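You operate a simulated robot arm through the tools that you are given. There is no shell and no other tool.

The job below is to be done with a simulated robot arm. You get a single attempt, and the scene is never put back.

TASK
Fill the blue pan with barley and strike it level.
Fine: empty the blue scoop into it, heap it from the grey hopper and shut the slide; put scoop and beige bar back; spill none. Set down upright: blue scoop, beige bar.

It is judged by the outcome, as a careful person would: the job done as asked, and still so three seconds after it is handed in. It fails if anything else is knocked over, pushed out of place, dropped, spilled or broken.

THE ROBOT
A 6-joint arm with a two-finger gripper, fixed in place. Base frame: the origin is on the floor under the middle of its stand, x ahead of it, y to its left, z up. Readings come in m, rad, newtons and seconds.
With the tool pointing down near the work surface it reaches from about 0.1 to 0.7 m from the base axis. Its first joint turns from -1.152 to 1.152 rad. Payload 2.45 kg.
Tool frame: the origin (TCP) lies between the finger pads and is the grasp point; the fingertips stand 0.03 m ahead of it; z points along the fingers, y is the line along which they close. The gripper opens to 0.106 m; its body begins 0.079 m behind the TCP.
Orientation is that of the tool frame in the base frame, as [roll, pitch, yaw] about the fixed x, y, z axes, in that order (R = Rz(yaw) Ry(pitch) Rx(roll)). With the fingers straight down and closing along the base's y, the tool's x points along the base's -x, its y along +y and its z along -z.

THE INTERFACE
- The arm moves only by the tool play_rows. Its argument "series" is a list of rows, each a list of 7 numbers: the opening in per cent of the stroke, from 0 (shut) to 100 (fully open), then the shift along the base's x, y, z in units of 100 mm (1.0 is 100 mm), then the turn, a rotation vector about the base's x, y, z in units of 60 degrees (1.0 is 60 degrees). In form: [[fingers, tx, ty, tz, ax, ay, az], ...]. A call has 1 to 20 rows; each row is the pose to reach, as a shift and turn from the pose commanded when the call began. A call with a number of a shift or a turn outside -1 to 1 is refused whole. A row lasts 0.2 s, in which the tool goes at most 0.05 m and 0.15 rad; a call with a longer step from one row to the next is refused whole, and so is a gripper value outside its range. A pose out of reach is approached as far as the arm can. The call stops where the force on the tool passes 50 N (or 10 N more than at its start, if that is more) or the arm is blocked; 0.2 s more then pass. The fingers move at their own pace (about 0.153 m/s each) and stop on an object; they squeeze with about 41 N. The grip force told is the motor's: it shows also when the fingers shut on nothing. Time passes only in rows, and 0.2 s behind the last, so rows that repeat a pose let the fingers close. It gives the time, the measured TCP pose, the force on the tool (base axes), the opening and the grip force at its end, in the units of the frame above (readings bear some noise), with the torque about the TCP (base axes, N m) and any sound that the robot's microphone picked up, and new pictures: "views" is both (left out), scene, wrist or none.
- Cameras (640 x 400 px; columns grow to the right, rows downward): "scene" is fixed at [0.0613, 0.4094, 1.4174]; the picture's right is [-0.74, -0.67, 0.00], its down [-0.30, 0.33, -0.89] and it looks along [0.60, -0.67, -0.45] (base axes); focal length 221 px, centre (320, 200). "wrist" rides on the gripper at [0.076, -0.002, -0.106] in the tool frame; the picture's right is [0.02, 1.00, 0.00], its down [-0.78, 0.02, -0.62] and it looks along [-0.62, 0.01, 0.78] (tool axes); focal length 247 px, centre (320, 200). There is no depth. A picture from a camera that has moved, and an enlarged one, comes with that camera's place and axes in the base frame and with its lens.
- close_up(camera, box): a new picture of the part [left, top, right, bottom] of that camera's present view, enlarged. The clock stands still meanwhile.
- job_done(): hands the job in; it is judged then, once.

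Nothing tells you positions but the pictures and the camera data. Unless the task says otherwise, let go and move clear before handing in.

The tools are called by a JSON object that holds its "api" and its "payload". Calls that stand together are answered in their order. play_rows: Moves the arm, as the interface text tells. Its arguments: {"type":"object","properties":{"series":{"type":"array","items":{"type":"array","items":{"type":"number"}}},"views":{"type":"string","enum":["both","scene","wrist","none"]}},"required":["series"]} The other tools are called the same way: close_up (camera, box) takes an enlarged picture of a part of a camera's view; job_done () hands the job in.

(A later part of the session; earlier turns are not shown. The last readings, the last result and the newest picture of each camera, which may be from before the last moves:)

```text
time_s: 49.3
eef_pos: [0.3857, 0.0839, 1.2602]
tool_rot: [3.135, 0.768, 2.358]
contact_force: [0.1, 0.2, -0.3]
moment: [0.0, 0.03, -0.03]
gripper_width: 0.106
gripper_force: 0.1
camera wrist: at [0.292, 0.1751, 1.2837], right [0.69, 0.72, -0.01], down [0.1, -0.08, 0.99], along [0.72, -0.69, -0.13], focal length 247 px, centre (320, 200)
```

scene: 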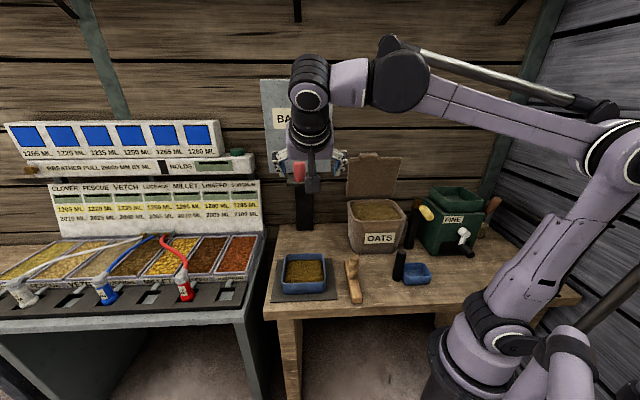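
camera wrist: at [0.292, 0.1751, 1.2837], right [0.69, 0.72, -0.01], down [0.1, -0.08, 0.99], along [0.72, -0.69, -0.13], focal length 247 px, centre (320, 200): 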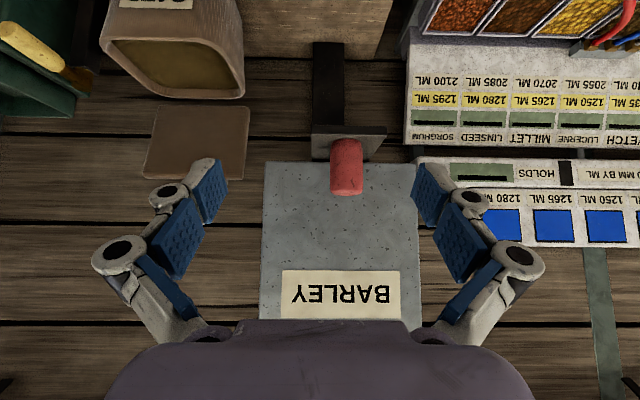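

The knob is straight ahead at about (0.477, 0.033, 1.222), and the scene camera still has a clear view of the pan. I'll line up with the knob and move in.

{"api": "play_rows", "payload": {"series": [[100, 0.1, 0.1, 0, 0, 0, 0], [100, 0.2, 0.2, -0.1, 0, 0, 0], [100, 0.4, 0, -0.15, 0, 0, 0], [100, 0.52, -0.12, -0.2, 0, 0, 0]], "views": "wrist"}}

{"api": "close_up", "payload": {"camera": "wrist", "box": [200, 100, 440, 250]}}

{"api": "close_up", "payload": {"camera": "scene", "box": [240, 120, 400, 220]}}

```text
time_s: 50.3
eef_pos: [0.439, 0.0724, 1.24]
tool_rot: [3.136, 0.767, 2.361]
contact_force: [0.4, -0.4, -0.5]
moment: [-0.01, -0.02, 0.01]
gripper_width: 0.1057
gripper_force: 0.0
camera wrist: at [0.3447, 0.1625, 1.2635], right [0.69, 0.72, -0.01], down [0.1, -0.08, 0.99], along [0.72, -0.68, -0.13], focal length 247 px, centre (320, 200)
```

wrist: 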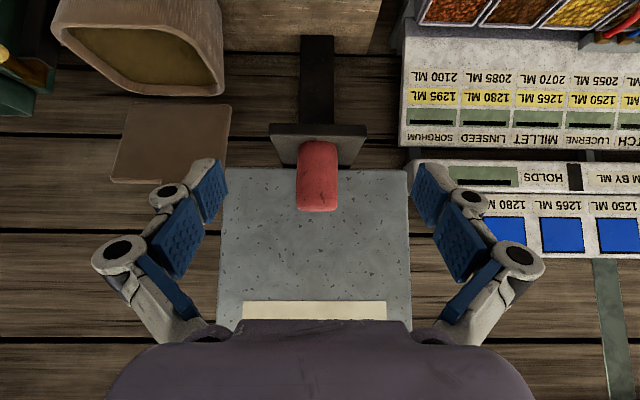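

```text
2.67 times, centred on (320, 175) of wrist
camera zoom: at [0.3447, 0.1625, 1.2635], right [0.69, 0.72, -0.01], down [0.1, -0.08, 0.99], along [0.72, -0.68, -0.13], focal length 659 px, centre (320, 267)
```

zoom: 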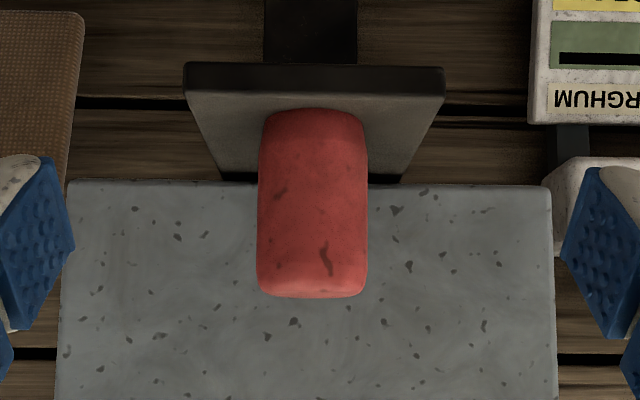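

```text
4.00 times, centred on (320, 170) of scene
camera zoom: at [0.0613, 0.4094, 1.4174], right [-0.74, -0.67, 0.0], down [-0.3, 0.33, -0.89], along [0.6, -0.67, -0.45], focal length 884 px, centre (320, 320)
```

zoom: 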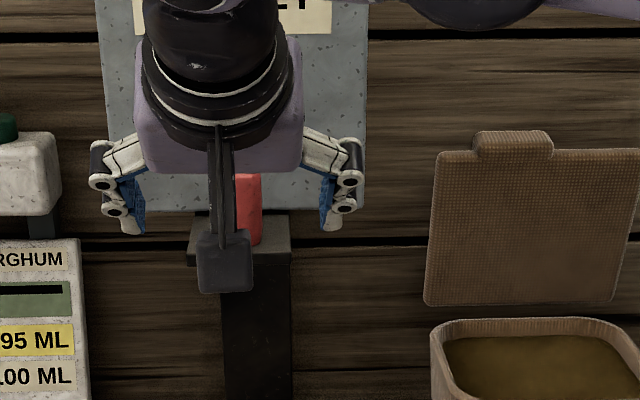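

The knob is centred between the fingers. I'll advance onto it and close.

{"api": "play_rows", "payload": {"series": [[100, 0.13, -0.13, -0.03, 0, 0, 0], [100, 0.26, -0.26, -0.06, 0, 0, 0], [100, 0.385, -0.385, -0.06, 0, 0, 0]], "views": "both"}}

{"api": "close_up", "payload": {"camera": "wrist", "box": [160, 80, 480, 280]}}

{"api": "close_up", "payload": {"camera": "scene", "box": [240, 120, 400, 220]}}

```text
time_s: 51.1
eef_pos: [0.4758, 0.0335, 1.2347]
tool_rot: [3.136, 0.768, 2.359]
contact_force: [-0.3, -0.5, 0.0]
moment: [0.01, 0.01, 0.02]
gripper_width: 0.1058
gripper_force: 0.1
camera wrist: at [0.3828, 0.1235, 1.2578], right [0.69, 0.72, -0.01], down [0.1, -0.08, 0.99], along [0.72, -0.69, -0.13], focal length 247 px, centre (320, 200)
```

scene: 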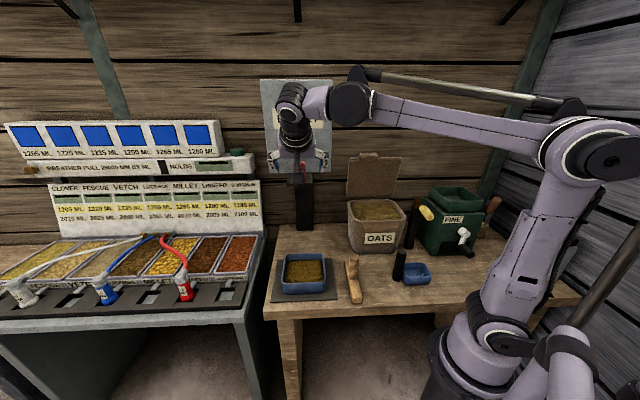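
wrist: 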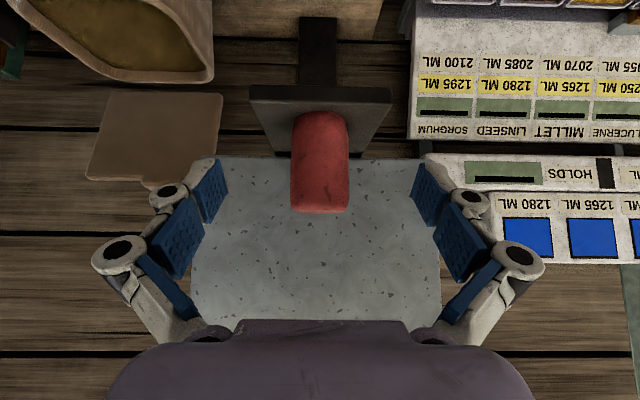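

```text
2.00 times, centred on (320, 180) of wrist
camera zoom: at [0.3828, 0.1235, 1.2578], right [0.69, 0.72, -0.01], down [0.1, -0.08, 0.99], along [0.72, -0.69, -0.13], focal length 494 px, centre (320, 240)
```

zoom: 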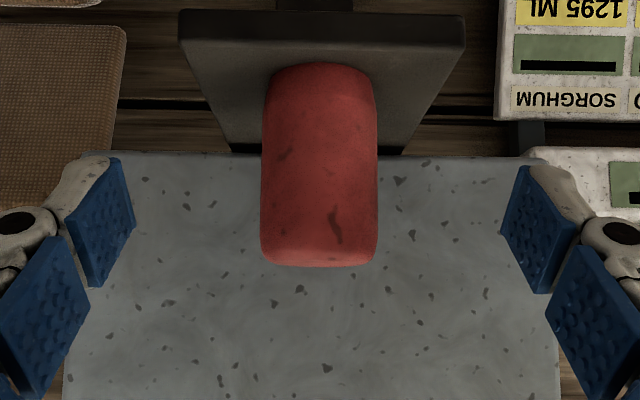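

```text
4.00 times, centred on (320, 170) of scene
camera zoom: at [0.0613, 0.4093, 1.4174], right [-0.74, -0.67, 0.0], down [-0.3, 0.33, -0.89], along [0.6, -0.67, -0.45], focal length 884 px, centre (320, 320)
```

zoom: 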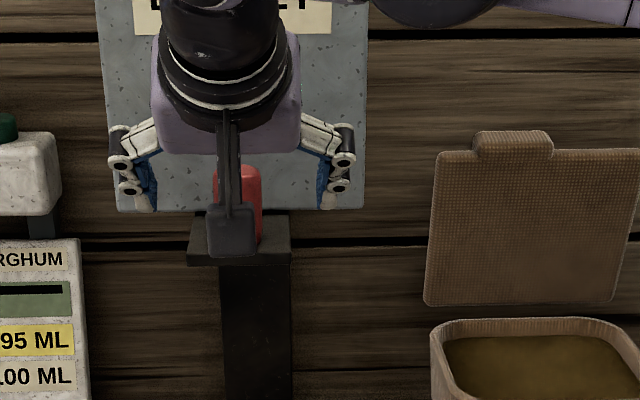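

{"api": "play_rows", "payload": {"series": [[60, 0, 0, 0, 0, 0, 0], [20, 0, 0, 0, 0, 0, 0], [0, 0, 0, 0, 0, 0, 0], [0, 0, 0, 0, 0, 0, 0]], "views": "both"}}

{"api": "close_up", "payload": {"camera": "scene", "box": [250, 220, 410, 320]}}

```text
time_s: 52.1
eef_pos: [0.4764, 0.0338, 1.2342]
tool_rot: [3.135, 0.769, 2.359]
contact_force: [-2.1, -1.0, 5.4]
moment: [-0.12, 0.22, 0.0]
gripper_width: 0.0303
gripper_force: 44.7
camera wrist: at [0.3823, 0.1235, 1.258], right [0.69, 0.72, -0.01], down [0.1, -0.08, 0.99], along [0.72, -0.69, -0.13], focal length 247 px, centre (320, 200)
```

scene: 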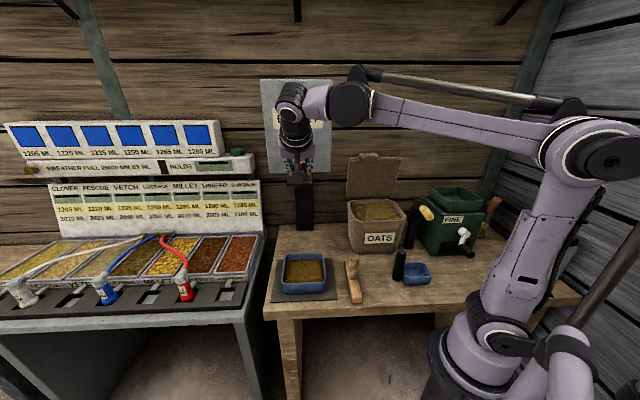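
wrist: 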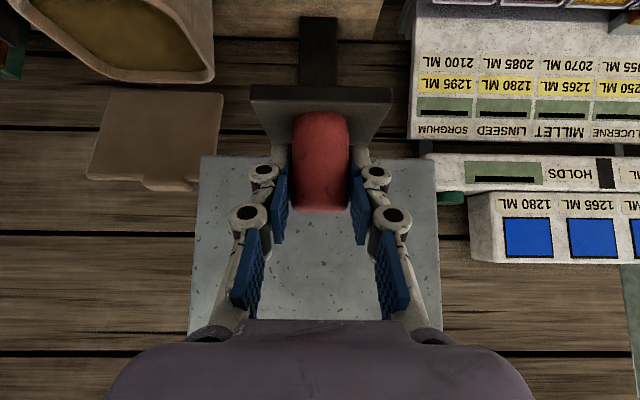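

```text
4.00 times, centred on (330, 270) of scene
camera zoom: at [0.0611, 0.4093, 1.4174], right [-0.74, -0.67, 0.0], down [-0.3, 0.33, -0.9], along [0.6, -0.67, -0.45], focal length 884 px, centre (280, -80)
```

zoom: 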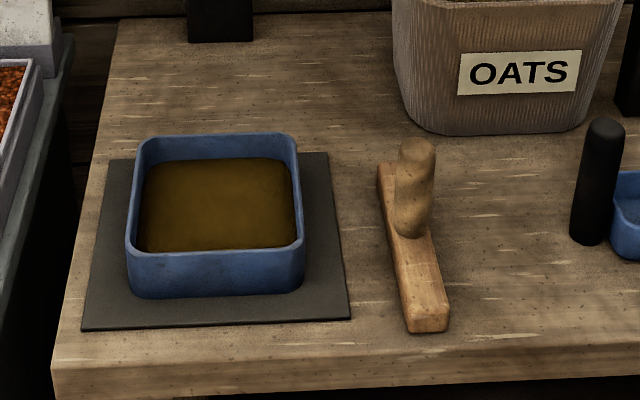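

I have the knob in a firm grip, and the pan is about 40% full from the scoop. I'll crack the slide open by 1 cm and watch.

{"api": "play_rows", "payload": {"series": [[0, -0.04, 0.04, 0, 0, 0, 0], [0, -0.07, 0.07, 0, 0, 0, 0]], "views": "both"}}

{"api": "close_up", "payload": {"camera": "scene", "box": [250, 160, 410, 310]}}

```text
time_s: 52.7
eef_pos: [0.4686, 0.0402, 1.2342]
tool_rot: [3.136, 0.769, 2.361]
contact_force: [3.8, -6.5, 12.9]
moment: [0.06, 0.32, -0.05]
gripper_width: 0.0298
gripper_force: 44.9
camera wrist: at [0.3756, 0.1303, 1.2578], right [0.69, 0.72, -0.01], down [0.1, -0.08, 0.99], along [0.72, -0.69, -0.13], focal length 247 px, centre (320, 200)
```

scene: 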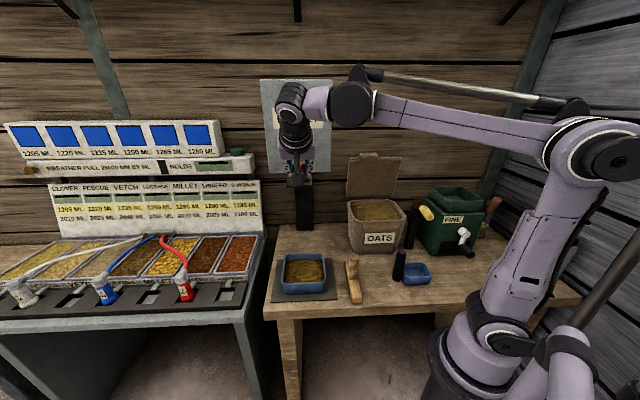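
wrist: 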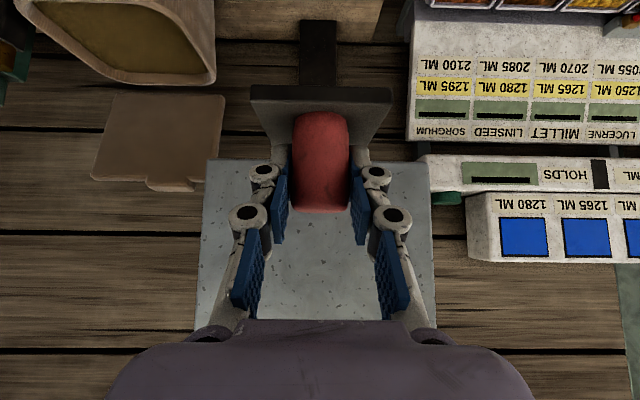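

```text
2.67 times, centred on (330, 235) of scene
camera zoom: at [0.0612, 0.4091, 1.4175], right [-0.74, -0.67, 0.0], down [-0.3, 0.33, -0.89], along [0.6, -0.67, -0.45], focal length 589 px, centre (293, 107)
```

zoom: 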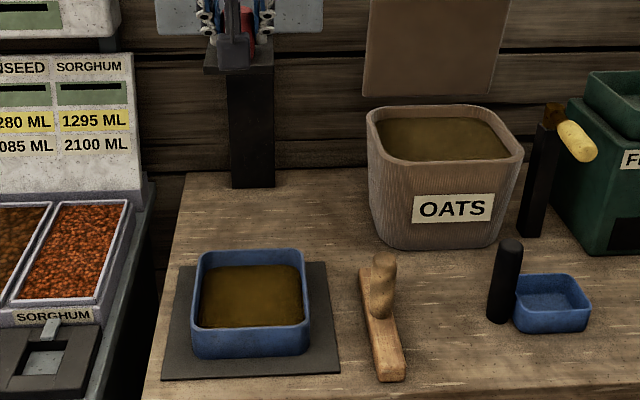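

{"api": "close_up", "payload": {"camera": "scene", "box": [250, 220, 410, 320]}}

```text
4.00 times, centred on (330, 270) of scene
camera zoom: at [0.0612, 0.4091, 1.4175], right [-0.74, -0.67, 0.0], down [-0.3, 0.33, -0.89], along [0.6, -0.67, -0.45], focal length 884 px, centre (280, -80)
```

zoom: 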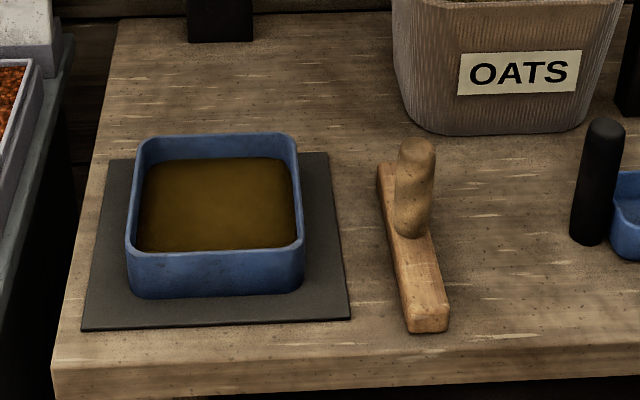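

No flow yet at 1 cm. I'll pull a further centimetre.

{"api": "play_rows", "payload": {"series": [[0, -0.04, 0.04, 0, 0, 0, 0], [0, -0.07, 0.07, 0, 0, 0, 0]], "views": "scene"}}

{"api": "close_up", "payload": {"camera": "scene", "box": [250, 160, 410, 310]}}

```text
time_s: 53.3
eef_pos: [0.4617, 0.0472, 1.2352]
tool_rot: [3.136, 0.771, 2.36]
contact_force: [3.5, -6.5, 22.9]
moment: [0.18, 0.45, -0.05]
gripper_width: 0.03
gripper_force: 45.1
```

scene: 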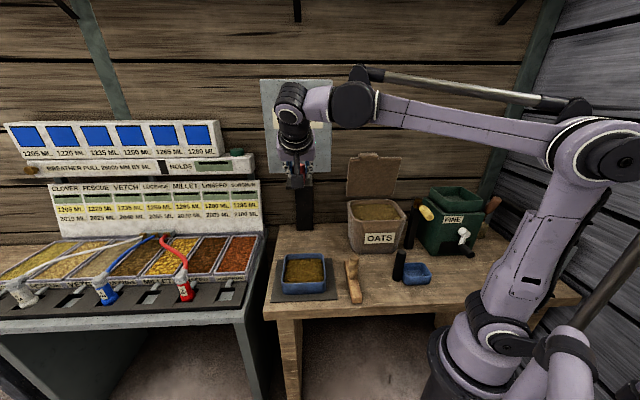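

```text
2.67 times, centred on (330, 235) of scene
camera zoom: at [0.0611, 0.409, 1.4175], right [-0.74, -0.67, 0.0], down [-0.3, 0.33, -0.89], along [0.6, -0.67, -0.45], focal length 589 px, centre (293, 107)
```

zoom: 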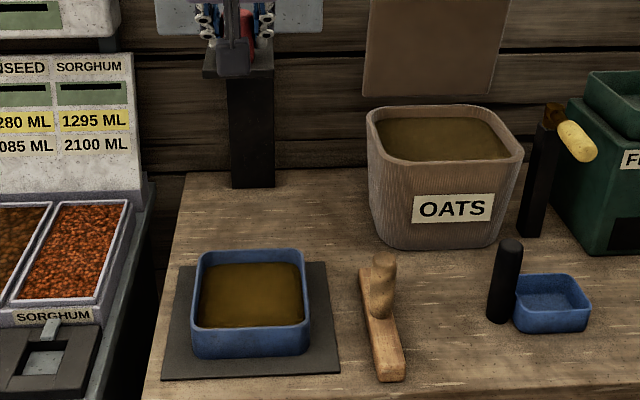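

{"api": "play_rows", "payload": {"series": [[0, -0.03, 0.03, 0.015, 0, 0, 0], [0, -0.07, 0.07, 0.02, 0, 0, 0]], "views": "scene"}}

{"api": "close_up", "payload": {"camera": "scene", "box": [250, 160, 410, 310]}}

```text
time_s: 53.9
eef_pos: [0.453, 0.0542, 1.2343]
tool_rot: [3.137, 0.766, 2.358]
contact_force: [3.2, -7.3, -6.5]
moment: [-1.19, -0.81, 0.06]
gripper_width: 0.0302
gripper_force: 45.2
```

scene: 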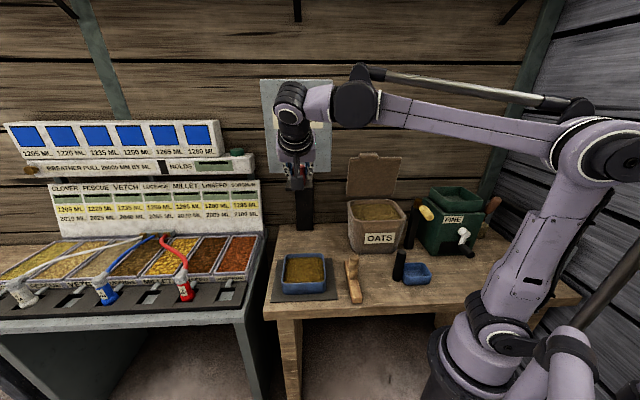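

```text
2.67 times, centred on (330, 235) of scene
camera zoom: at [0.0615, 0.4091, 1.4175], right [-0.74, -0.67, 0.0], down [-0.3, 0.33, -0.89], along [0.6, -0.67, -0.45], focal length 589 px, centre (293, 107)
```

zoom: 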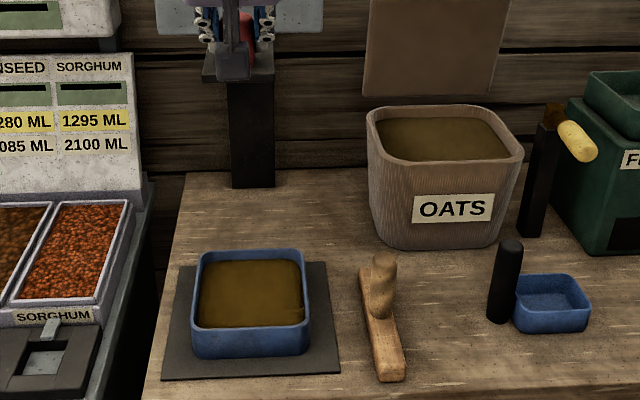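

{"api": "close_up", "payload": {"camera": "scene", "box": [250, 220, 410, 320]}}

```text
4.00 times, centred on (330, 270) of scene
camera zoom: at [0.0615, 0.4091, 1.4175], right [-0.74, -0.67, 0.0], down [-0.3, 0.33, -0.89], along [0.6, -0.67, -0.45], focal length 884 px, centre (280, -80)
```

zoom: 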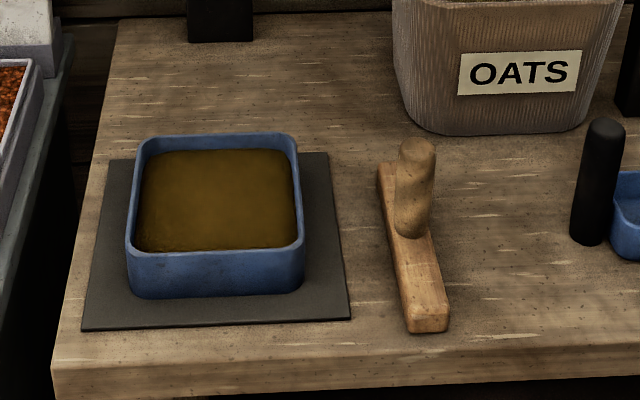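

The level is rising: back-wall exposure went from 23 px to 14 px, so grain is flowing. I'll throttle the slide back partway to slow it and keep watching.

{"api": "play_rows", "payload": {"series": [[0, 0.045, -0.045, 0, 0, 0, 0]], "views": "scene"}}

{"api": "close_up", "payload": {"camera": "scene", "box": [250, 220, 410, 320]}}

{"api": "close_up", "payload": {"camera": "scene", "box": [260, 160, 350, 310]}}

```text
time_s: 54.3
eef_pos: [0.4578, 0.0503, 1.2355]
tool_rot: [3.137, 0.76, 2.361]
contact_force: [-11.3, 0.3, -5.5]
moment: [0.2, 0.78, 0.11]
gripper_width: 0.0301
gripper_force: 44.8
```

scene: 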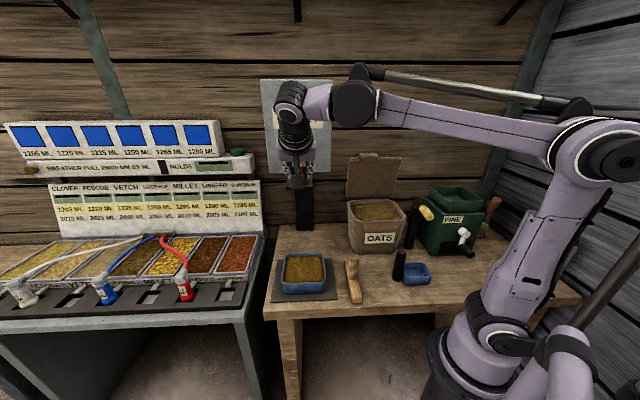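

```text
4.00 times, centred on (330, 270) of scene
camera zoom: at [0.0609, 0.4094, 1.4174], right [-0.74, -0.67, 0.0], down [-0.3, 0.33, -0.9], along [0.6, -0.67, -0.45], focal length 884 px, centre (280, -80)
```

zoom: 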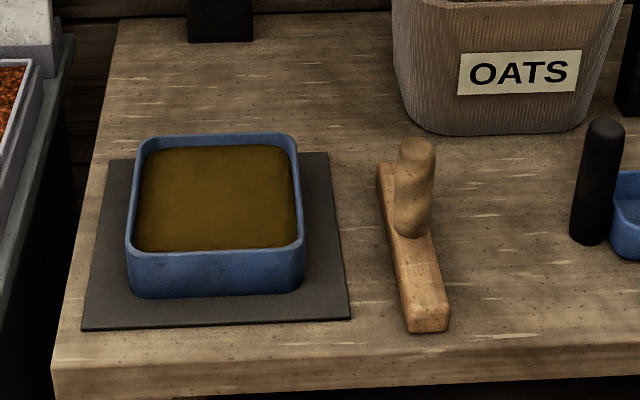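

```text
2.67 times, centred on (305, 235) of scene
camera zoom: at [0.0609, 0.4094, 1.4174], right [-0.74, -0.67, 0.0], down [-0.3, 0.33, -0.9], along [0.6, -0.67, -0.45], focal length 589 px, centre (360, 107)
```

zoom: 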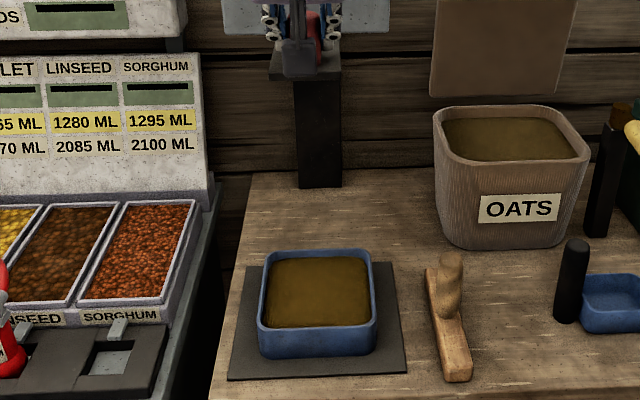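

{"api": "play_rows", "payload": {"series": [[0, 0, 0, 0, 0, 0, 0]], "views": "scene"}}

{"api": "close_up", "payload": {"camera": "scene", "box": [265, 235, 345, 305]}}

```text
time_s: 54.7
eef_pos: [0.4594, 0.051, 1.2351]
tool_rot: [3.137, 0.762, 2.357]
contact_force: [-12.0, -1.3, -12.2]
moment: [0.74, 1.21, 0.0]
gripper_width: 0.0306
gripper_force: 45.4
```

scene: 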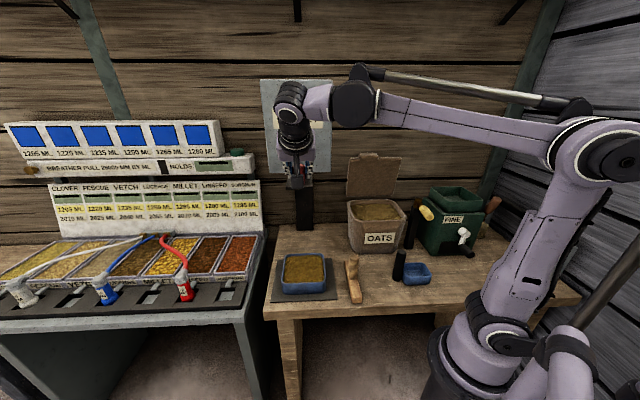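

```text
5.71 times, centred on (305, 270) of scene
camera zoom: at [0.061, 0.4093, 1.4174], right [-0.74, -0.67, 0.0], down [-0.3, 0.33, -0.9], along [0.6, -0.67, -0.45], focal length 1263 px, centre (406, -200)
```

zoom: 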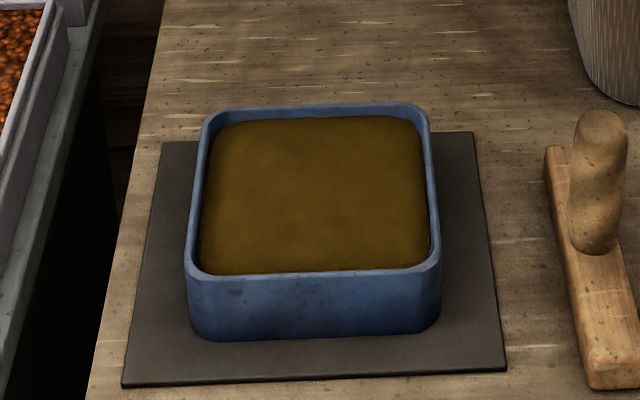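

The fill is close to the rim, with about 5 px to go at roughly 3 px per 0.4 s. I'll hold a little longer.

{"api": "play_rows", "payload": {"series": [[0, 0, 0, 0, 0, 0, 0], [0, 0, 0, 0, 0, 0, 0]], "views": "scene"}}

{"api": "close_up", "payload": {"camera": "scene", "box": [265, 235, 345, 305]}}

```text
time_s: 55.3
eef_pos: [0.4588, 0.0503, 1.235]
tool_rot: [3.136, 0.764, 2.357]
contact_force: [-10.1, -3.2, -21.3]
moment: [0.01, 0.42, 0.0]
gripper_width: 0.0298
gripper_force: 44.7
```

scene: 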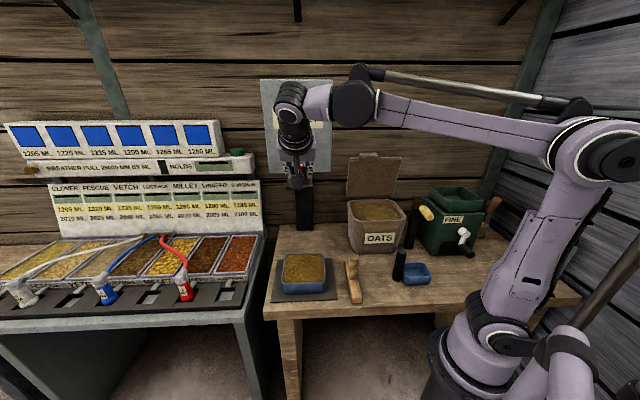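

```text
5.71 times, centred on (305, 270) of scene
camera zoom: at [0.0612, 0.4093, 1.4174], right [-0.74, -0.67, 0.0], down [-0.3, 0.33, -0.89], along [0.6, -0.67, -0.45], focal length 1263 px, centre (406, -200)
```

zoom: 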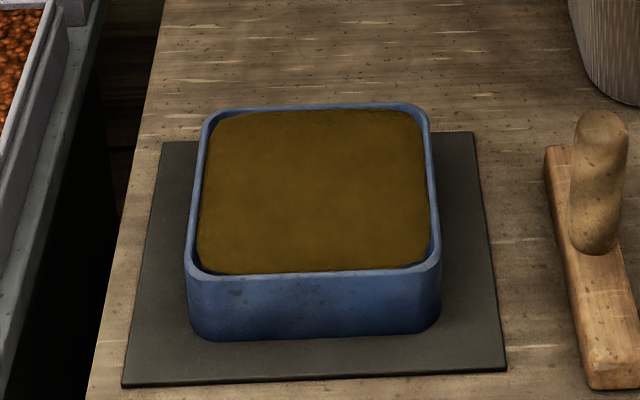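

The barley now crowns at about rim level with the corners just short. I'll give it a moment more for a slight heap and then push the slide fully shut.

{"api": "play_rows", "payload": {"series": [[0, 0, 0, -0.005, 0, 0, 0], [0, 0.08, -0.08, -0.01, 0, 0, 0], [0, 0.16, -0.16, -0.012, 0, 0, 0], [0, 0.185, -0.18, -0.012, 0, 0, 0]], "views": "both"}}

{"api": "close_up", "payload": {"camera": "scene", "box": [265, 235, 345, 305]}}

```text
time_s: 56.3
eef_pos: [0.4756, 0.0322, 1.2351]
tool_rot: [3.139, 0.767, 2.36]
contact_force: [-23.8, 7.7, -6.3]
moment: [-0.29, 0.01, -0.06]
gripper_width: 0.0301
gripper_force: 44.7
camera wrist: at [0.3829, 0.1231, 1.2584], right [0.69, 0.72, -0.01], down [0.11, -0.08, 0.99], along [0.72, -0.69, -0.13], focal length 247 px, centre (320, 200)
```

scene: 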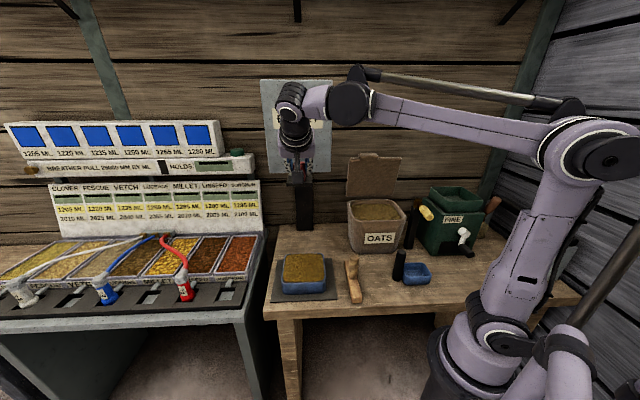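
wrist: 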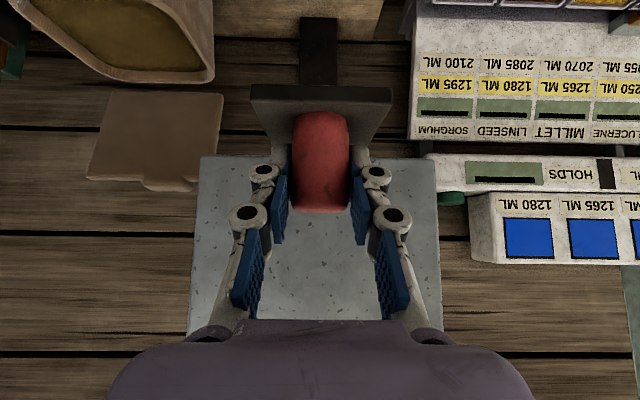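

```text
5.71 times, centred on (305, 270) of scene
camera zoom: at [0.0605, 0.4097, 1.4174], right [-0.74, -0.67, 0.0], down [-0.3, 0.33, -0.9], along [0.6, -0.67, -0.45], focal length 1263 px, centre (406, -200)
```

zoom: 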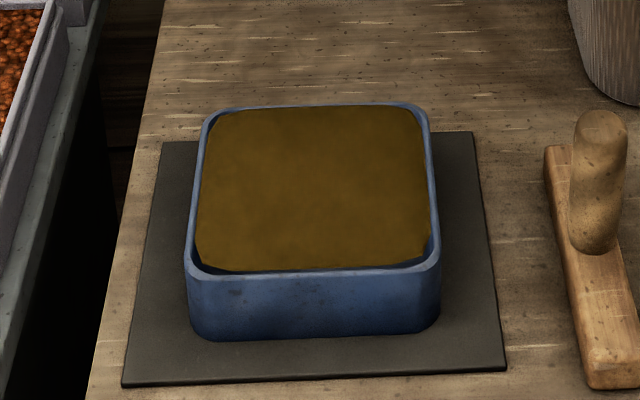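

{"api": "close_up", "payload": {"camera": "scene", "box": [283, 245, 331, 300]}}

```text
7.27 times, centred on (307, 272) of scene
camera zoom: at [0.0605, 0.4097, 1.4174], right [-0.74, -0.67, 0.0], down [-0.3, 0.33, -0.9], along [0.6, -0.67, -0.45], focal length 1607 px, centre (414, -327)
```

zoom: 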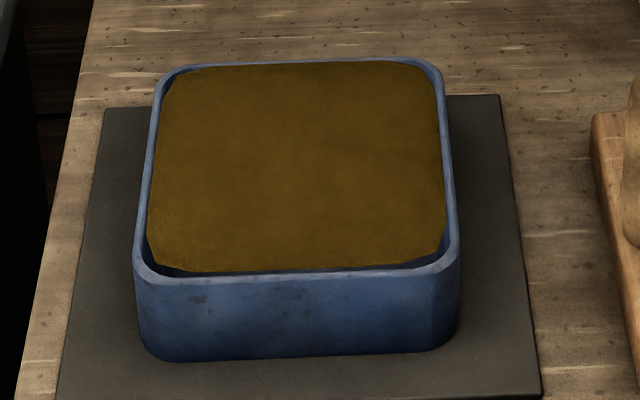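

The slide is shut and the pan has a slight crown, but its front edge and corners look a touch under the rim. I'll give one very brief extra opening to make a proper small heap, then shut it again.

{"api": "play_rows", "payload": {"series": [[0, -0.1, 0.1, 0, 0, 0, 0], [0, -0.185, 0.185, 0.01, 0, 0, 0], [0, -0.09, 0.09, 0.01, 0, 0, 0], [0, 0.0, 0.0, 0, 0, 0, 0], [0, 0.005, -0.005, 0, 0, 0, 0]], "views": "both"}}

{"api": "close_up", "payload": {"camera": "scene", "box": [283, 245, 331, 300]}}

```text
time_s: 57.5
eef_pos: [0.4772, 0.0324, 1.235]
tool_rot: [3.14, 0.763, 2.362]
contact_force: [-27.0, 7.2, 5.3]
moment: [0.54, 0.91, -0.13]
gripper_width: 0.0298
gripper_force: 44.7
camera wrist: at [0.3832, 0.123, 1.2588], right [0.69, 0.72, -0.01], down [0.11, -0.08, 0.99], along [0.71, -0.69, -0.13], focal length 247 px, centre (320, 200)
```

scene: 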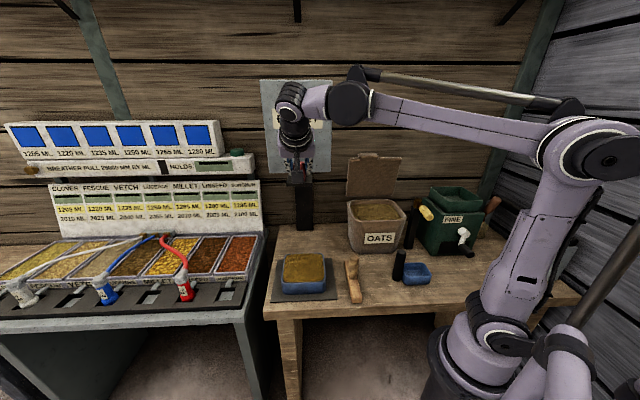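
wrist: 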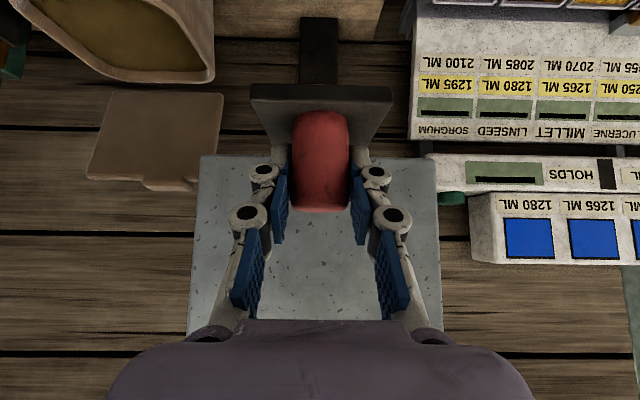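

```text
7.27 times, centred on (307, 272) of scene
camera zoom: at [0.0602, 0.4096, 1.4174], right [-0.74, -0.67, 0.0], down [-0.3, 0.33, -0.9], along [0.6, -0.67, -0.45], focal length 1607 px, centre (414, -327)
```

zoom: 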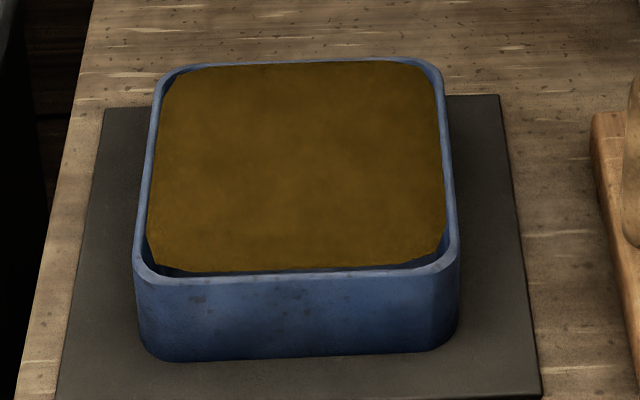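

That pulse was too short to add anything visible. I'll repeat it with one row of hold.

{"api": "play_rows", "payload": {"series": [[0, -0.1, 0.1, 0, 0, 0, 0], [0, -0.18, 0.18, 0.01, 0, 0, 0], [0, -0.185, 0.185, 0.01, 0, 0, 0], [0, -0.09, 0.09, 0.01, 0, 0, 0], [0, 0.0, 0.0, 0, 0, 0, 0], [0, 0.0, 0.0, 0, 0, 0, 0]], "views": "scene"}}

{"api": "close_up", "payload": {"camera": "scene", "box": [283, 245, 331, 300]}}

```text
time_s: 58.9
eef_pos: [0.4769, 0.032, 1.2349]
tool_rot: [3.138, 0.766, 2.361]
contact_force: [-28.0, 8.7, 13.3]
moment: [0.39, 0.77, -0.13]
gripper_width: 0.0302
gripper_force: 44.9
```

scene: 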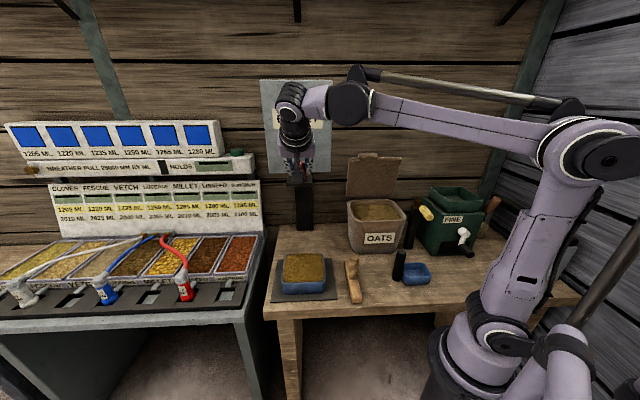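

```text
7.27 times, centred on (307, 272) of scene
camera zoom: at [0.0601, 0.4096, 1.4174], right [-0.74, -0.67, 0.0], down [-0.3, 0.33, -0.9], along [0.6, -0.67, -0.45], focal length 1607 px, centre (414, -327)
```

zoom: 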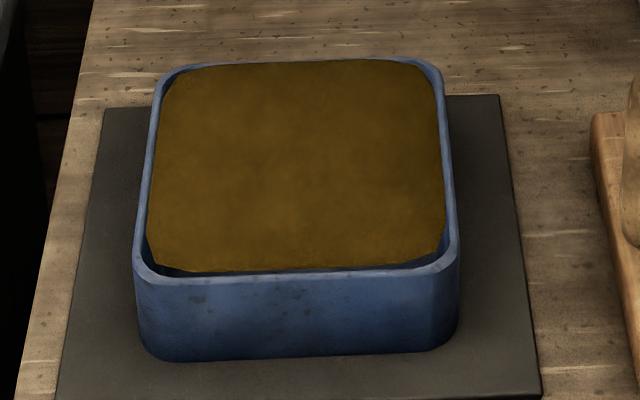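

The barley is now heaped slightly above the rim, a little higher at the back. The slide is hard against its stop, so I'll release the knob, back away and inspect.

{"api": "play_rows", "payload": {"series": [[0, -0.005, 0.005, 0, 0, 0, 0], [30, -0.005, 0.005, 0, 0, 0, 0], [70, -0.005, 0.005, 0, 0, 0, 0], [100, -0.005, 0.005, 0, 0, 0, 0], [100, -0.1, 0.1, 0.05, 0, 0, 0], [100, -0.3, 0.3, 0.1, 0, 0, 0], [100, -0.6, 0.6, 0.1, 0, 0, 0], [100, -0.8, 0.8, 0.1, 0, 0, 0]], "views": "both"}}

{"api": "close_up", "payload": {"camera": "scene", "box": [250, 150, 410, 310]}}

{"api": "close_up", "payload": {"camera": "wrist", "box": [200, 60, 440, 210]}}

```text
time_s: 60.7
eef_pos: [0.3983, 0.112, 1.2452]
tool_rot: [3.135, 0.768, 2.359]
contact_force: [-0.4, 0.3, -0.2]
moment: [-0.05, -0.01, 0.0]
gripper_width: 0.1059
gripper_force: 0.1
camera wrist: at [0.3051, 0.2023, 1.2681], right [0.69, 0.72, -0.01], down [0.1, -0.08, 0.99], along [0.72, -0.69, -0.13], focal length 247 px, centre (320, 200)
```

scene: 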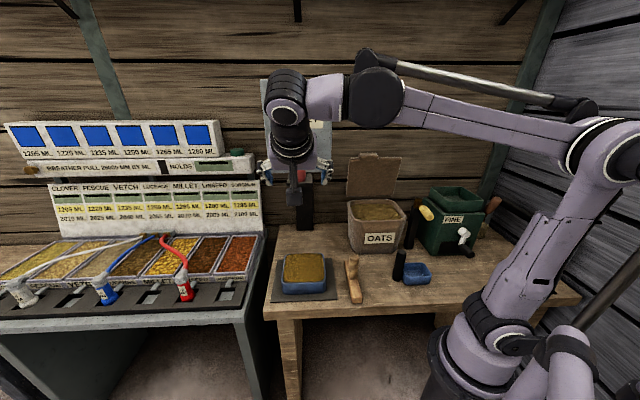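
wrist: 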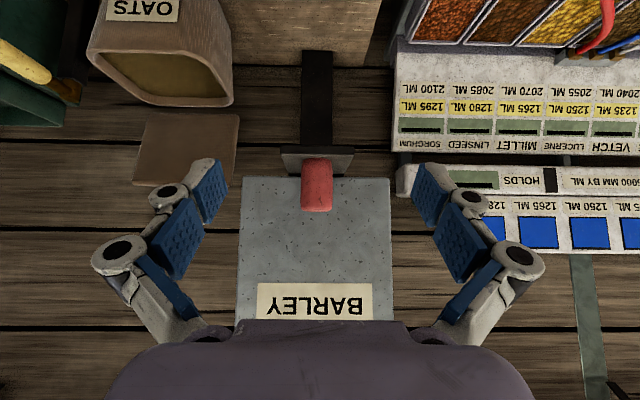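

```text
2.50 times, centred on (330, 230) of scene
camera zoom: at [0.0613, 0.4094, 1.4174], right [-0.74, -0.67, 0.0], down [-0.3, 0.33, -0.89], along [0.6, -0.67, -0.45], focal length 552 px, centre (295, 125)
```

zoom: 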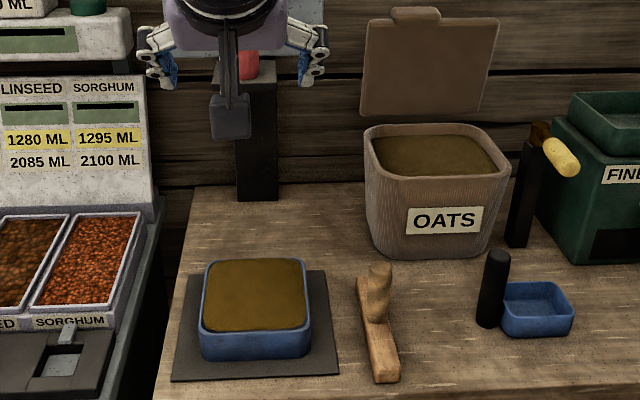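

```text
2.67 times, centred on (320, 135) of wrist
camera zoom: at [0.3051, 0.2023, 1.2681], right [0.69, 0.72, -0.01], down [0.1, -0.08, 0.99], along [0.72, -0.69, -0.13], focal length 659 px, centre (320, 373)
```

zoom: 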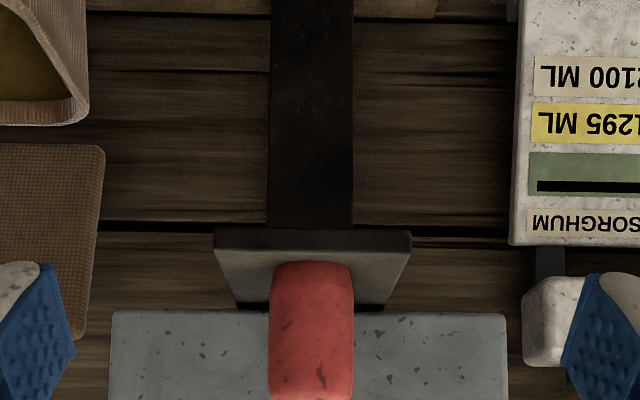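

{"api": "close_up", "payload": {"camera": "scene", "box": [283, 245, 331, 300]}}

{"api": "close_up", "payload": {"camera": "scene", "box": [265, 240, 315, 300]}}

```text
7.27 times, centred on (307, 272) of scene
camera zoom: at [0.0613, 0.4094, 1.4174], right [-0.74, -0.67, 0.0], down [-0.3, 0.33, -0.89], along [0.6, -0.67, -0.45], focal length 1607 px, centre (414, -327)
```

zoom: 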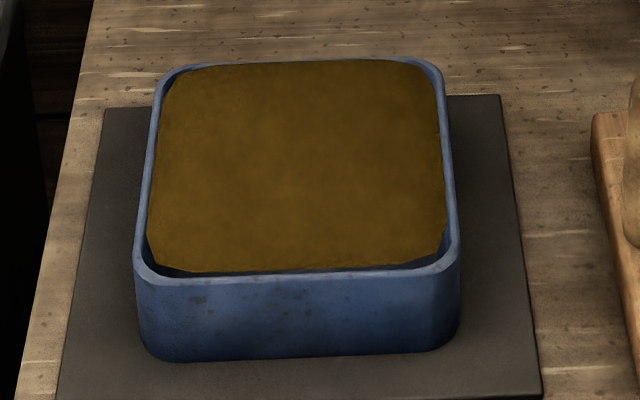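

```text
6.67 times, centred on (290, 270) of scene
camera zoom: at [0.0613, 0.4094, 1.4174], right [-0.74, -0.67, 0.0], down [-0.3, 0.33, -0.89], along [0.6, -0.67, -0.45], focal length 1474 px, centre (520, -267)
```

zoom: 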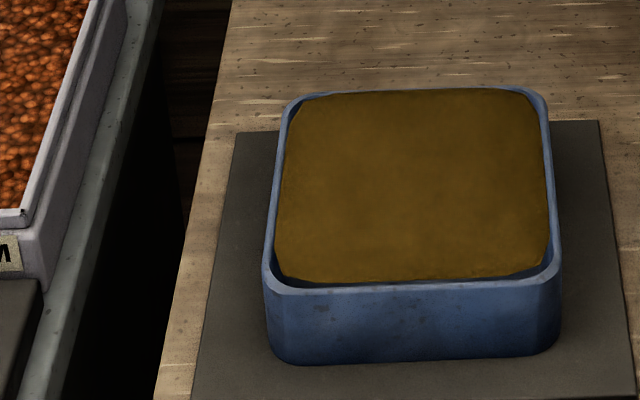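

I'll lower in front of the pan to get a close wrist view of the heap before fetching the bar.

{"api": "play_rows", "payload": {"series": [[100, -0.05, 0.05, -0.3, 0, 0, 0], [100, -0.1, 0.1, -0.7, 0, 0, 0], [100, -0.1, 0.1, -1.0, 0, 0, 0]], "views": "none"}}

{"api": "play_rows", "payload": {"series": [[100, 0, 0, -0.4, 0, 0, 0], [100, 0, 0, -0.8, 0, 0, 0], [100, 0, 0, -1.0, 0, 0, 0]], "views": "none"}}

{"api": "play_rows", "payload": {"series": [[100, 0, 0, -0.4, 0, 0, 0], [100, 0, 0, -0.8, 0, 0, 0]], "views": "both"}}

{"api": "close_up", "payload": {"camera": "wrist", "box": [220, 10, 440, 150]}}

```text
time_s: 61.5
eef_pos: [0.388, 0.1218, 1.1445]
tool_rot: [3.133, 0.766, 2.36]
contact_force: [0.0, 0.2, 0.5]
moment: [0.01, -0.04, 0.02]
gripper_width: 0.1059
gripper_force: 0.1
```

```text
time_s: 62.3
eef_pos: [0.3887, 0.1216, 1.044]
tool_rot: [3.138, 0.766, 2.358]
contact_force: [0.5, -0.8, -0.3]
moment: [-0.01, 0.01, 0.03]
gripper_width: 0.1059
gripper_force: 0.1
```

```text
time_s: 62.9
eef_pos: [0.389, 0.1217, 0.9644]
tool_rot: [3.135, 0.767, 2.359]
contact_force: [-0.1, 0.9, -0.2]
moment: [0.0, 0.0, 0.02]
gripper_width: 0.106
gripper_force: 0.0
camera wrist: at [0.2957, 0.2119, 0.9871], right [0.69, 0.72, -0.01], down [0.1, -0.08, 0.99], along [0.72, -0.69, -0.13], focal length 247 px, centre (320, 200)
```

scene: 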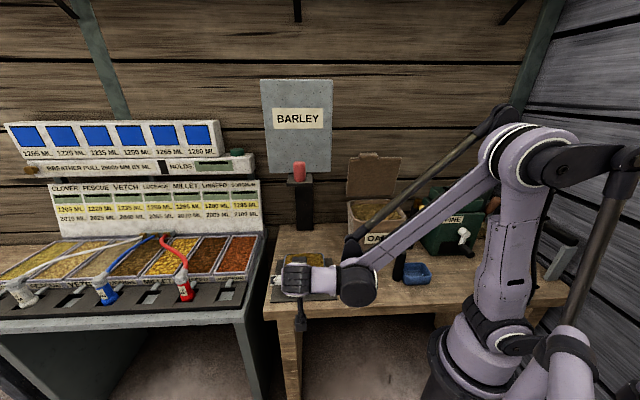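
wrist: 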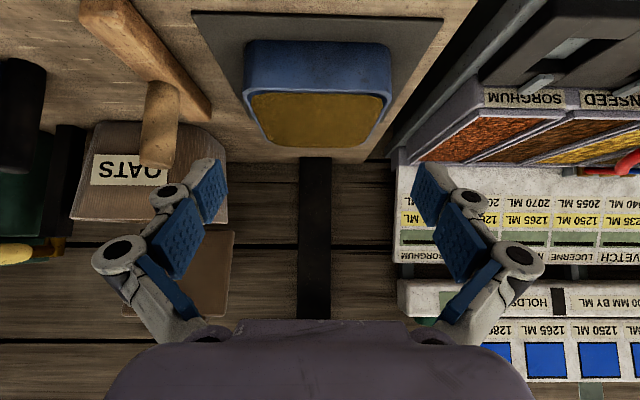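

```text
2.86 times, centred on (330, 80) of wrist
camera zoom: at [0.2957, 0.2119, 0.9871], right [0.69, 0.72, -0.01], down [0.1, -0.08, 0.99], along [0.72, -0.69, -0.13], focal length 706 px, centre (291, 543)
```

zoom: 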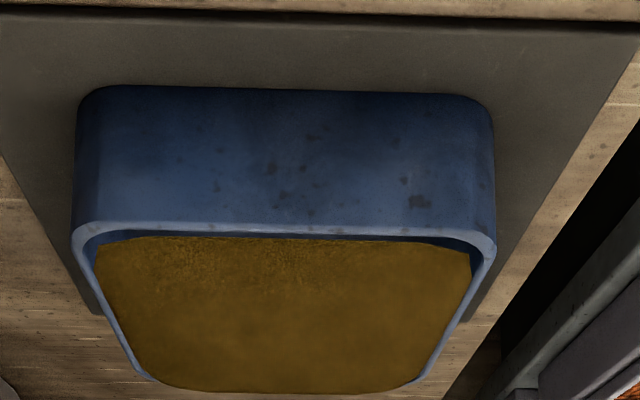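

The barley now stands slightly proud of the rim: domed in the middle and back, with only the extreme corners low. Next I'll go for the beige bar, moving above its upright handle.

{"api": "play_rows", "payload": {"series": [[100, -0.05, -0.2, 0.4, 0, 0, 0], [100, -0.15, -0.55, 0.6, 0, 0, 0], [100, -0.2, -1.0, 0.6, 0, 0, 0]], "views": "none"}}

{"api": "play_rows", "payload": {"series": [[100, -0.05, -0.4, 0, 0, 0, 0], [100, -0.1, -0.8, 0, 0, 0, 0], [100, -0.15, -1.0, 0, 0, 0, 0]], "views": "both"}}

{"api": "close_up", "payload": {"camera": "wrist", "box": [200, 0, 440, 150]}}

```text
time_s: 63.7
eef_pos: [0.3683, 0.0222, 1.0232]
tool_rot: [3.135, 0.765, 2.36]
contact_force: [-0.3, 0.6, 1.8]
moment: [0.02, 0.02, 0.03]
gripper_width: 0.1058
gripper_force: 0.1
```

```text
time_s: 64.5
eef_pos: [0.3537, -0.0779, 1.0242]
tool_rot: [3.136, 0.769, 2.362]
contact_force: [0.5, 0.4, -0.3]
moment: [-0.02, 0.0, 0.02]
gripper_width: 0.1061
gripper_force: 0.0
camera wrist: at [0.2601, 0.0117, 1.0473], right [0.69, 0.72, -0.01], down [0.1, -0.08, 0.99], along [0.72, -0.68, -0.13], focal length 247 px, centre (320, 200)
```

scene: 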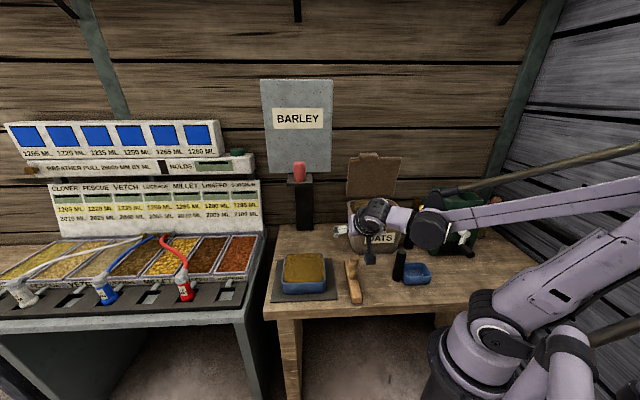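
wrist: 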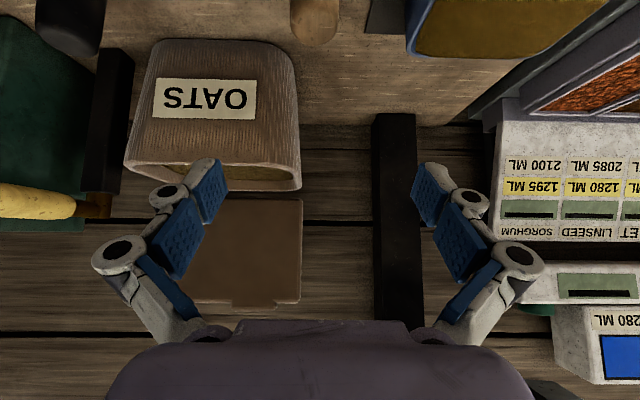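

```text
2.67 times, centred on (320, 75) of wrist
camera zoom: at [0.2601, 0.0117, 1.0473], right [0.69, 0.72, -0.01], down [0.1, -0.08, 0.99], along [0.72, -0.68, -0.13], focal length 659 px, centre (320, 533)
```

zoom: 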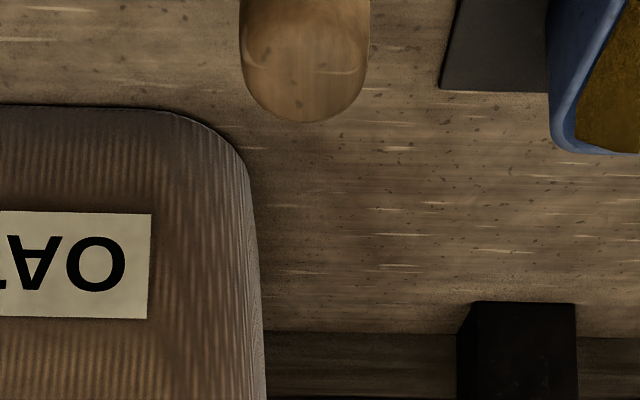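

{"api": "play_rows", "payload": {"series": [[100, 0.03, -0.05, -0.3, 0, 0, 0], [100, 0.057, -0.105, -0.6, 0, 0, 0], [100, 0.057, -0.105, -0.84, 0, 0, 0]], "views": "wrist"}}

{"api": "close_up", "payload": {"camera": "wrist", "box": [160, 0, 480, 250]}}

{"api": "close_up", "payload": {"camera": "scene", "box": [310, 200, 440, 310]}}

```text
time_s: 65.3
eef_pos: [0.3599, -0.089, 0.9415]
tool_rot: [3.137, 0.769, 2.359]
contact_force: [-0.6, 0.3, -0.8]
moment: [0.0, 0.02, 0.03]
gripper_width: 0.1059
gripper_force: 0.1
camera wrist: at [0.2659, 0.0008, 0.9635], right [0.69, 0.72, -0.01], down [0.1, -0.08, 0.99], along [0.72, -0.69, -0.13], focal length 247 px, centre (320, 200)
```

wrist: 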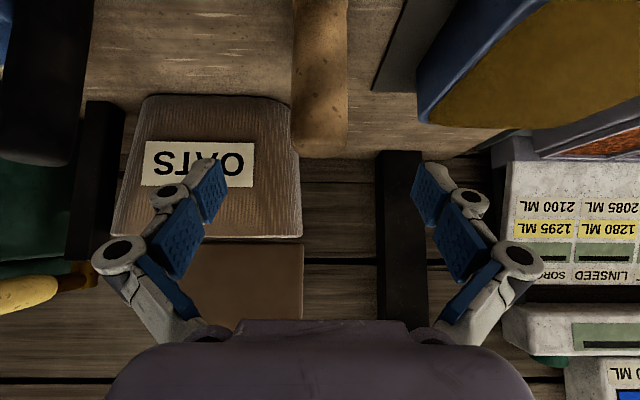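

```text
1.60 times, centred on (320, 125) of wrist
camera zoom: at [0.2659, 0.0008, 0.9635], right [0.69, 0.72, -0.01], down [0.1, -0.08, 0.99], along [0.72, -0.69, -0.13], focal length 395 px, centre (320, 320)
```

zoom: 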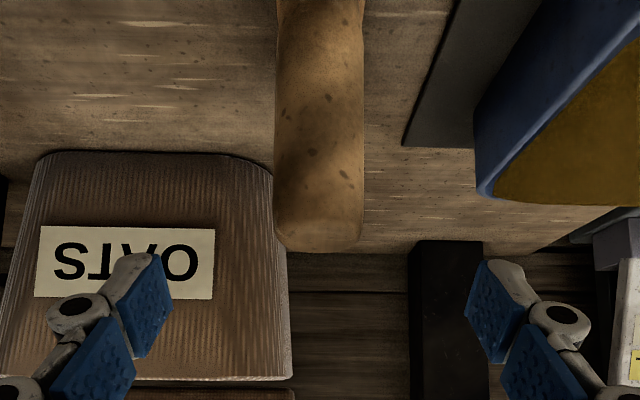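

```text
3.64 times, centred on (375, 255) of scene
camera zoom: at [0.0613, 0.4093, 1.4174], right [-0.74, -0.67, 0.0], down [-0.3, 0.33, -0.89], along [0.6, -0.67, -0.45], focal length 804 px, centre (120, 0)
```

zoom: 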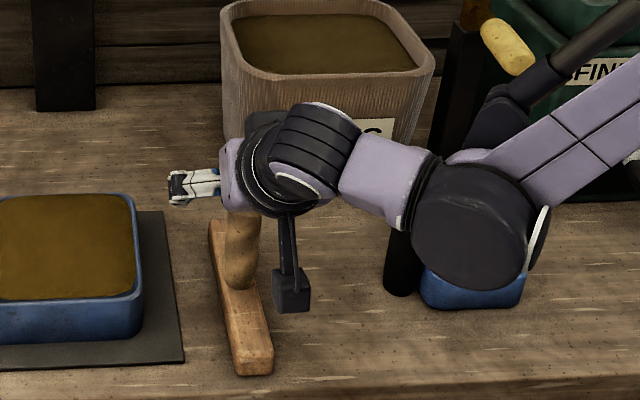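

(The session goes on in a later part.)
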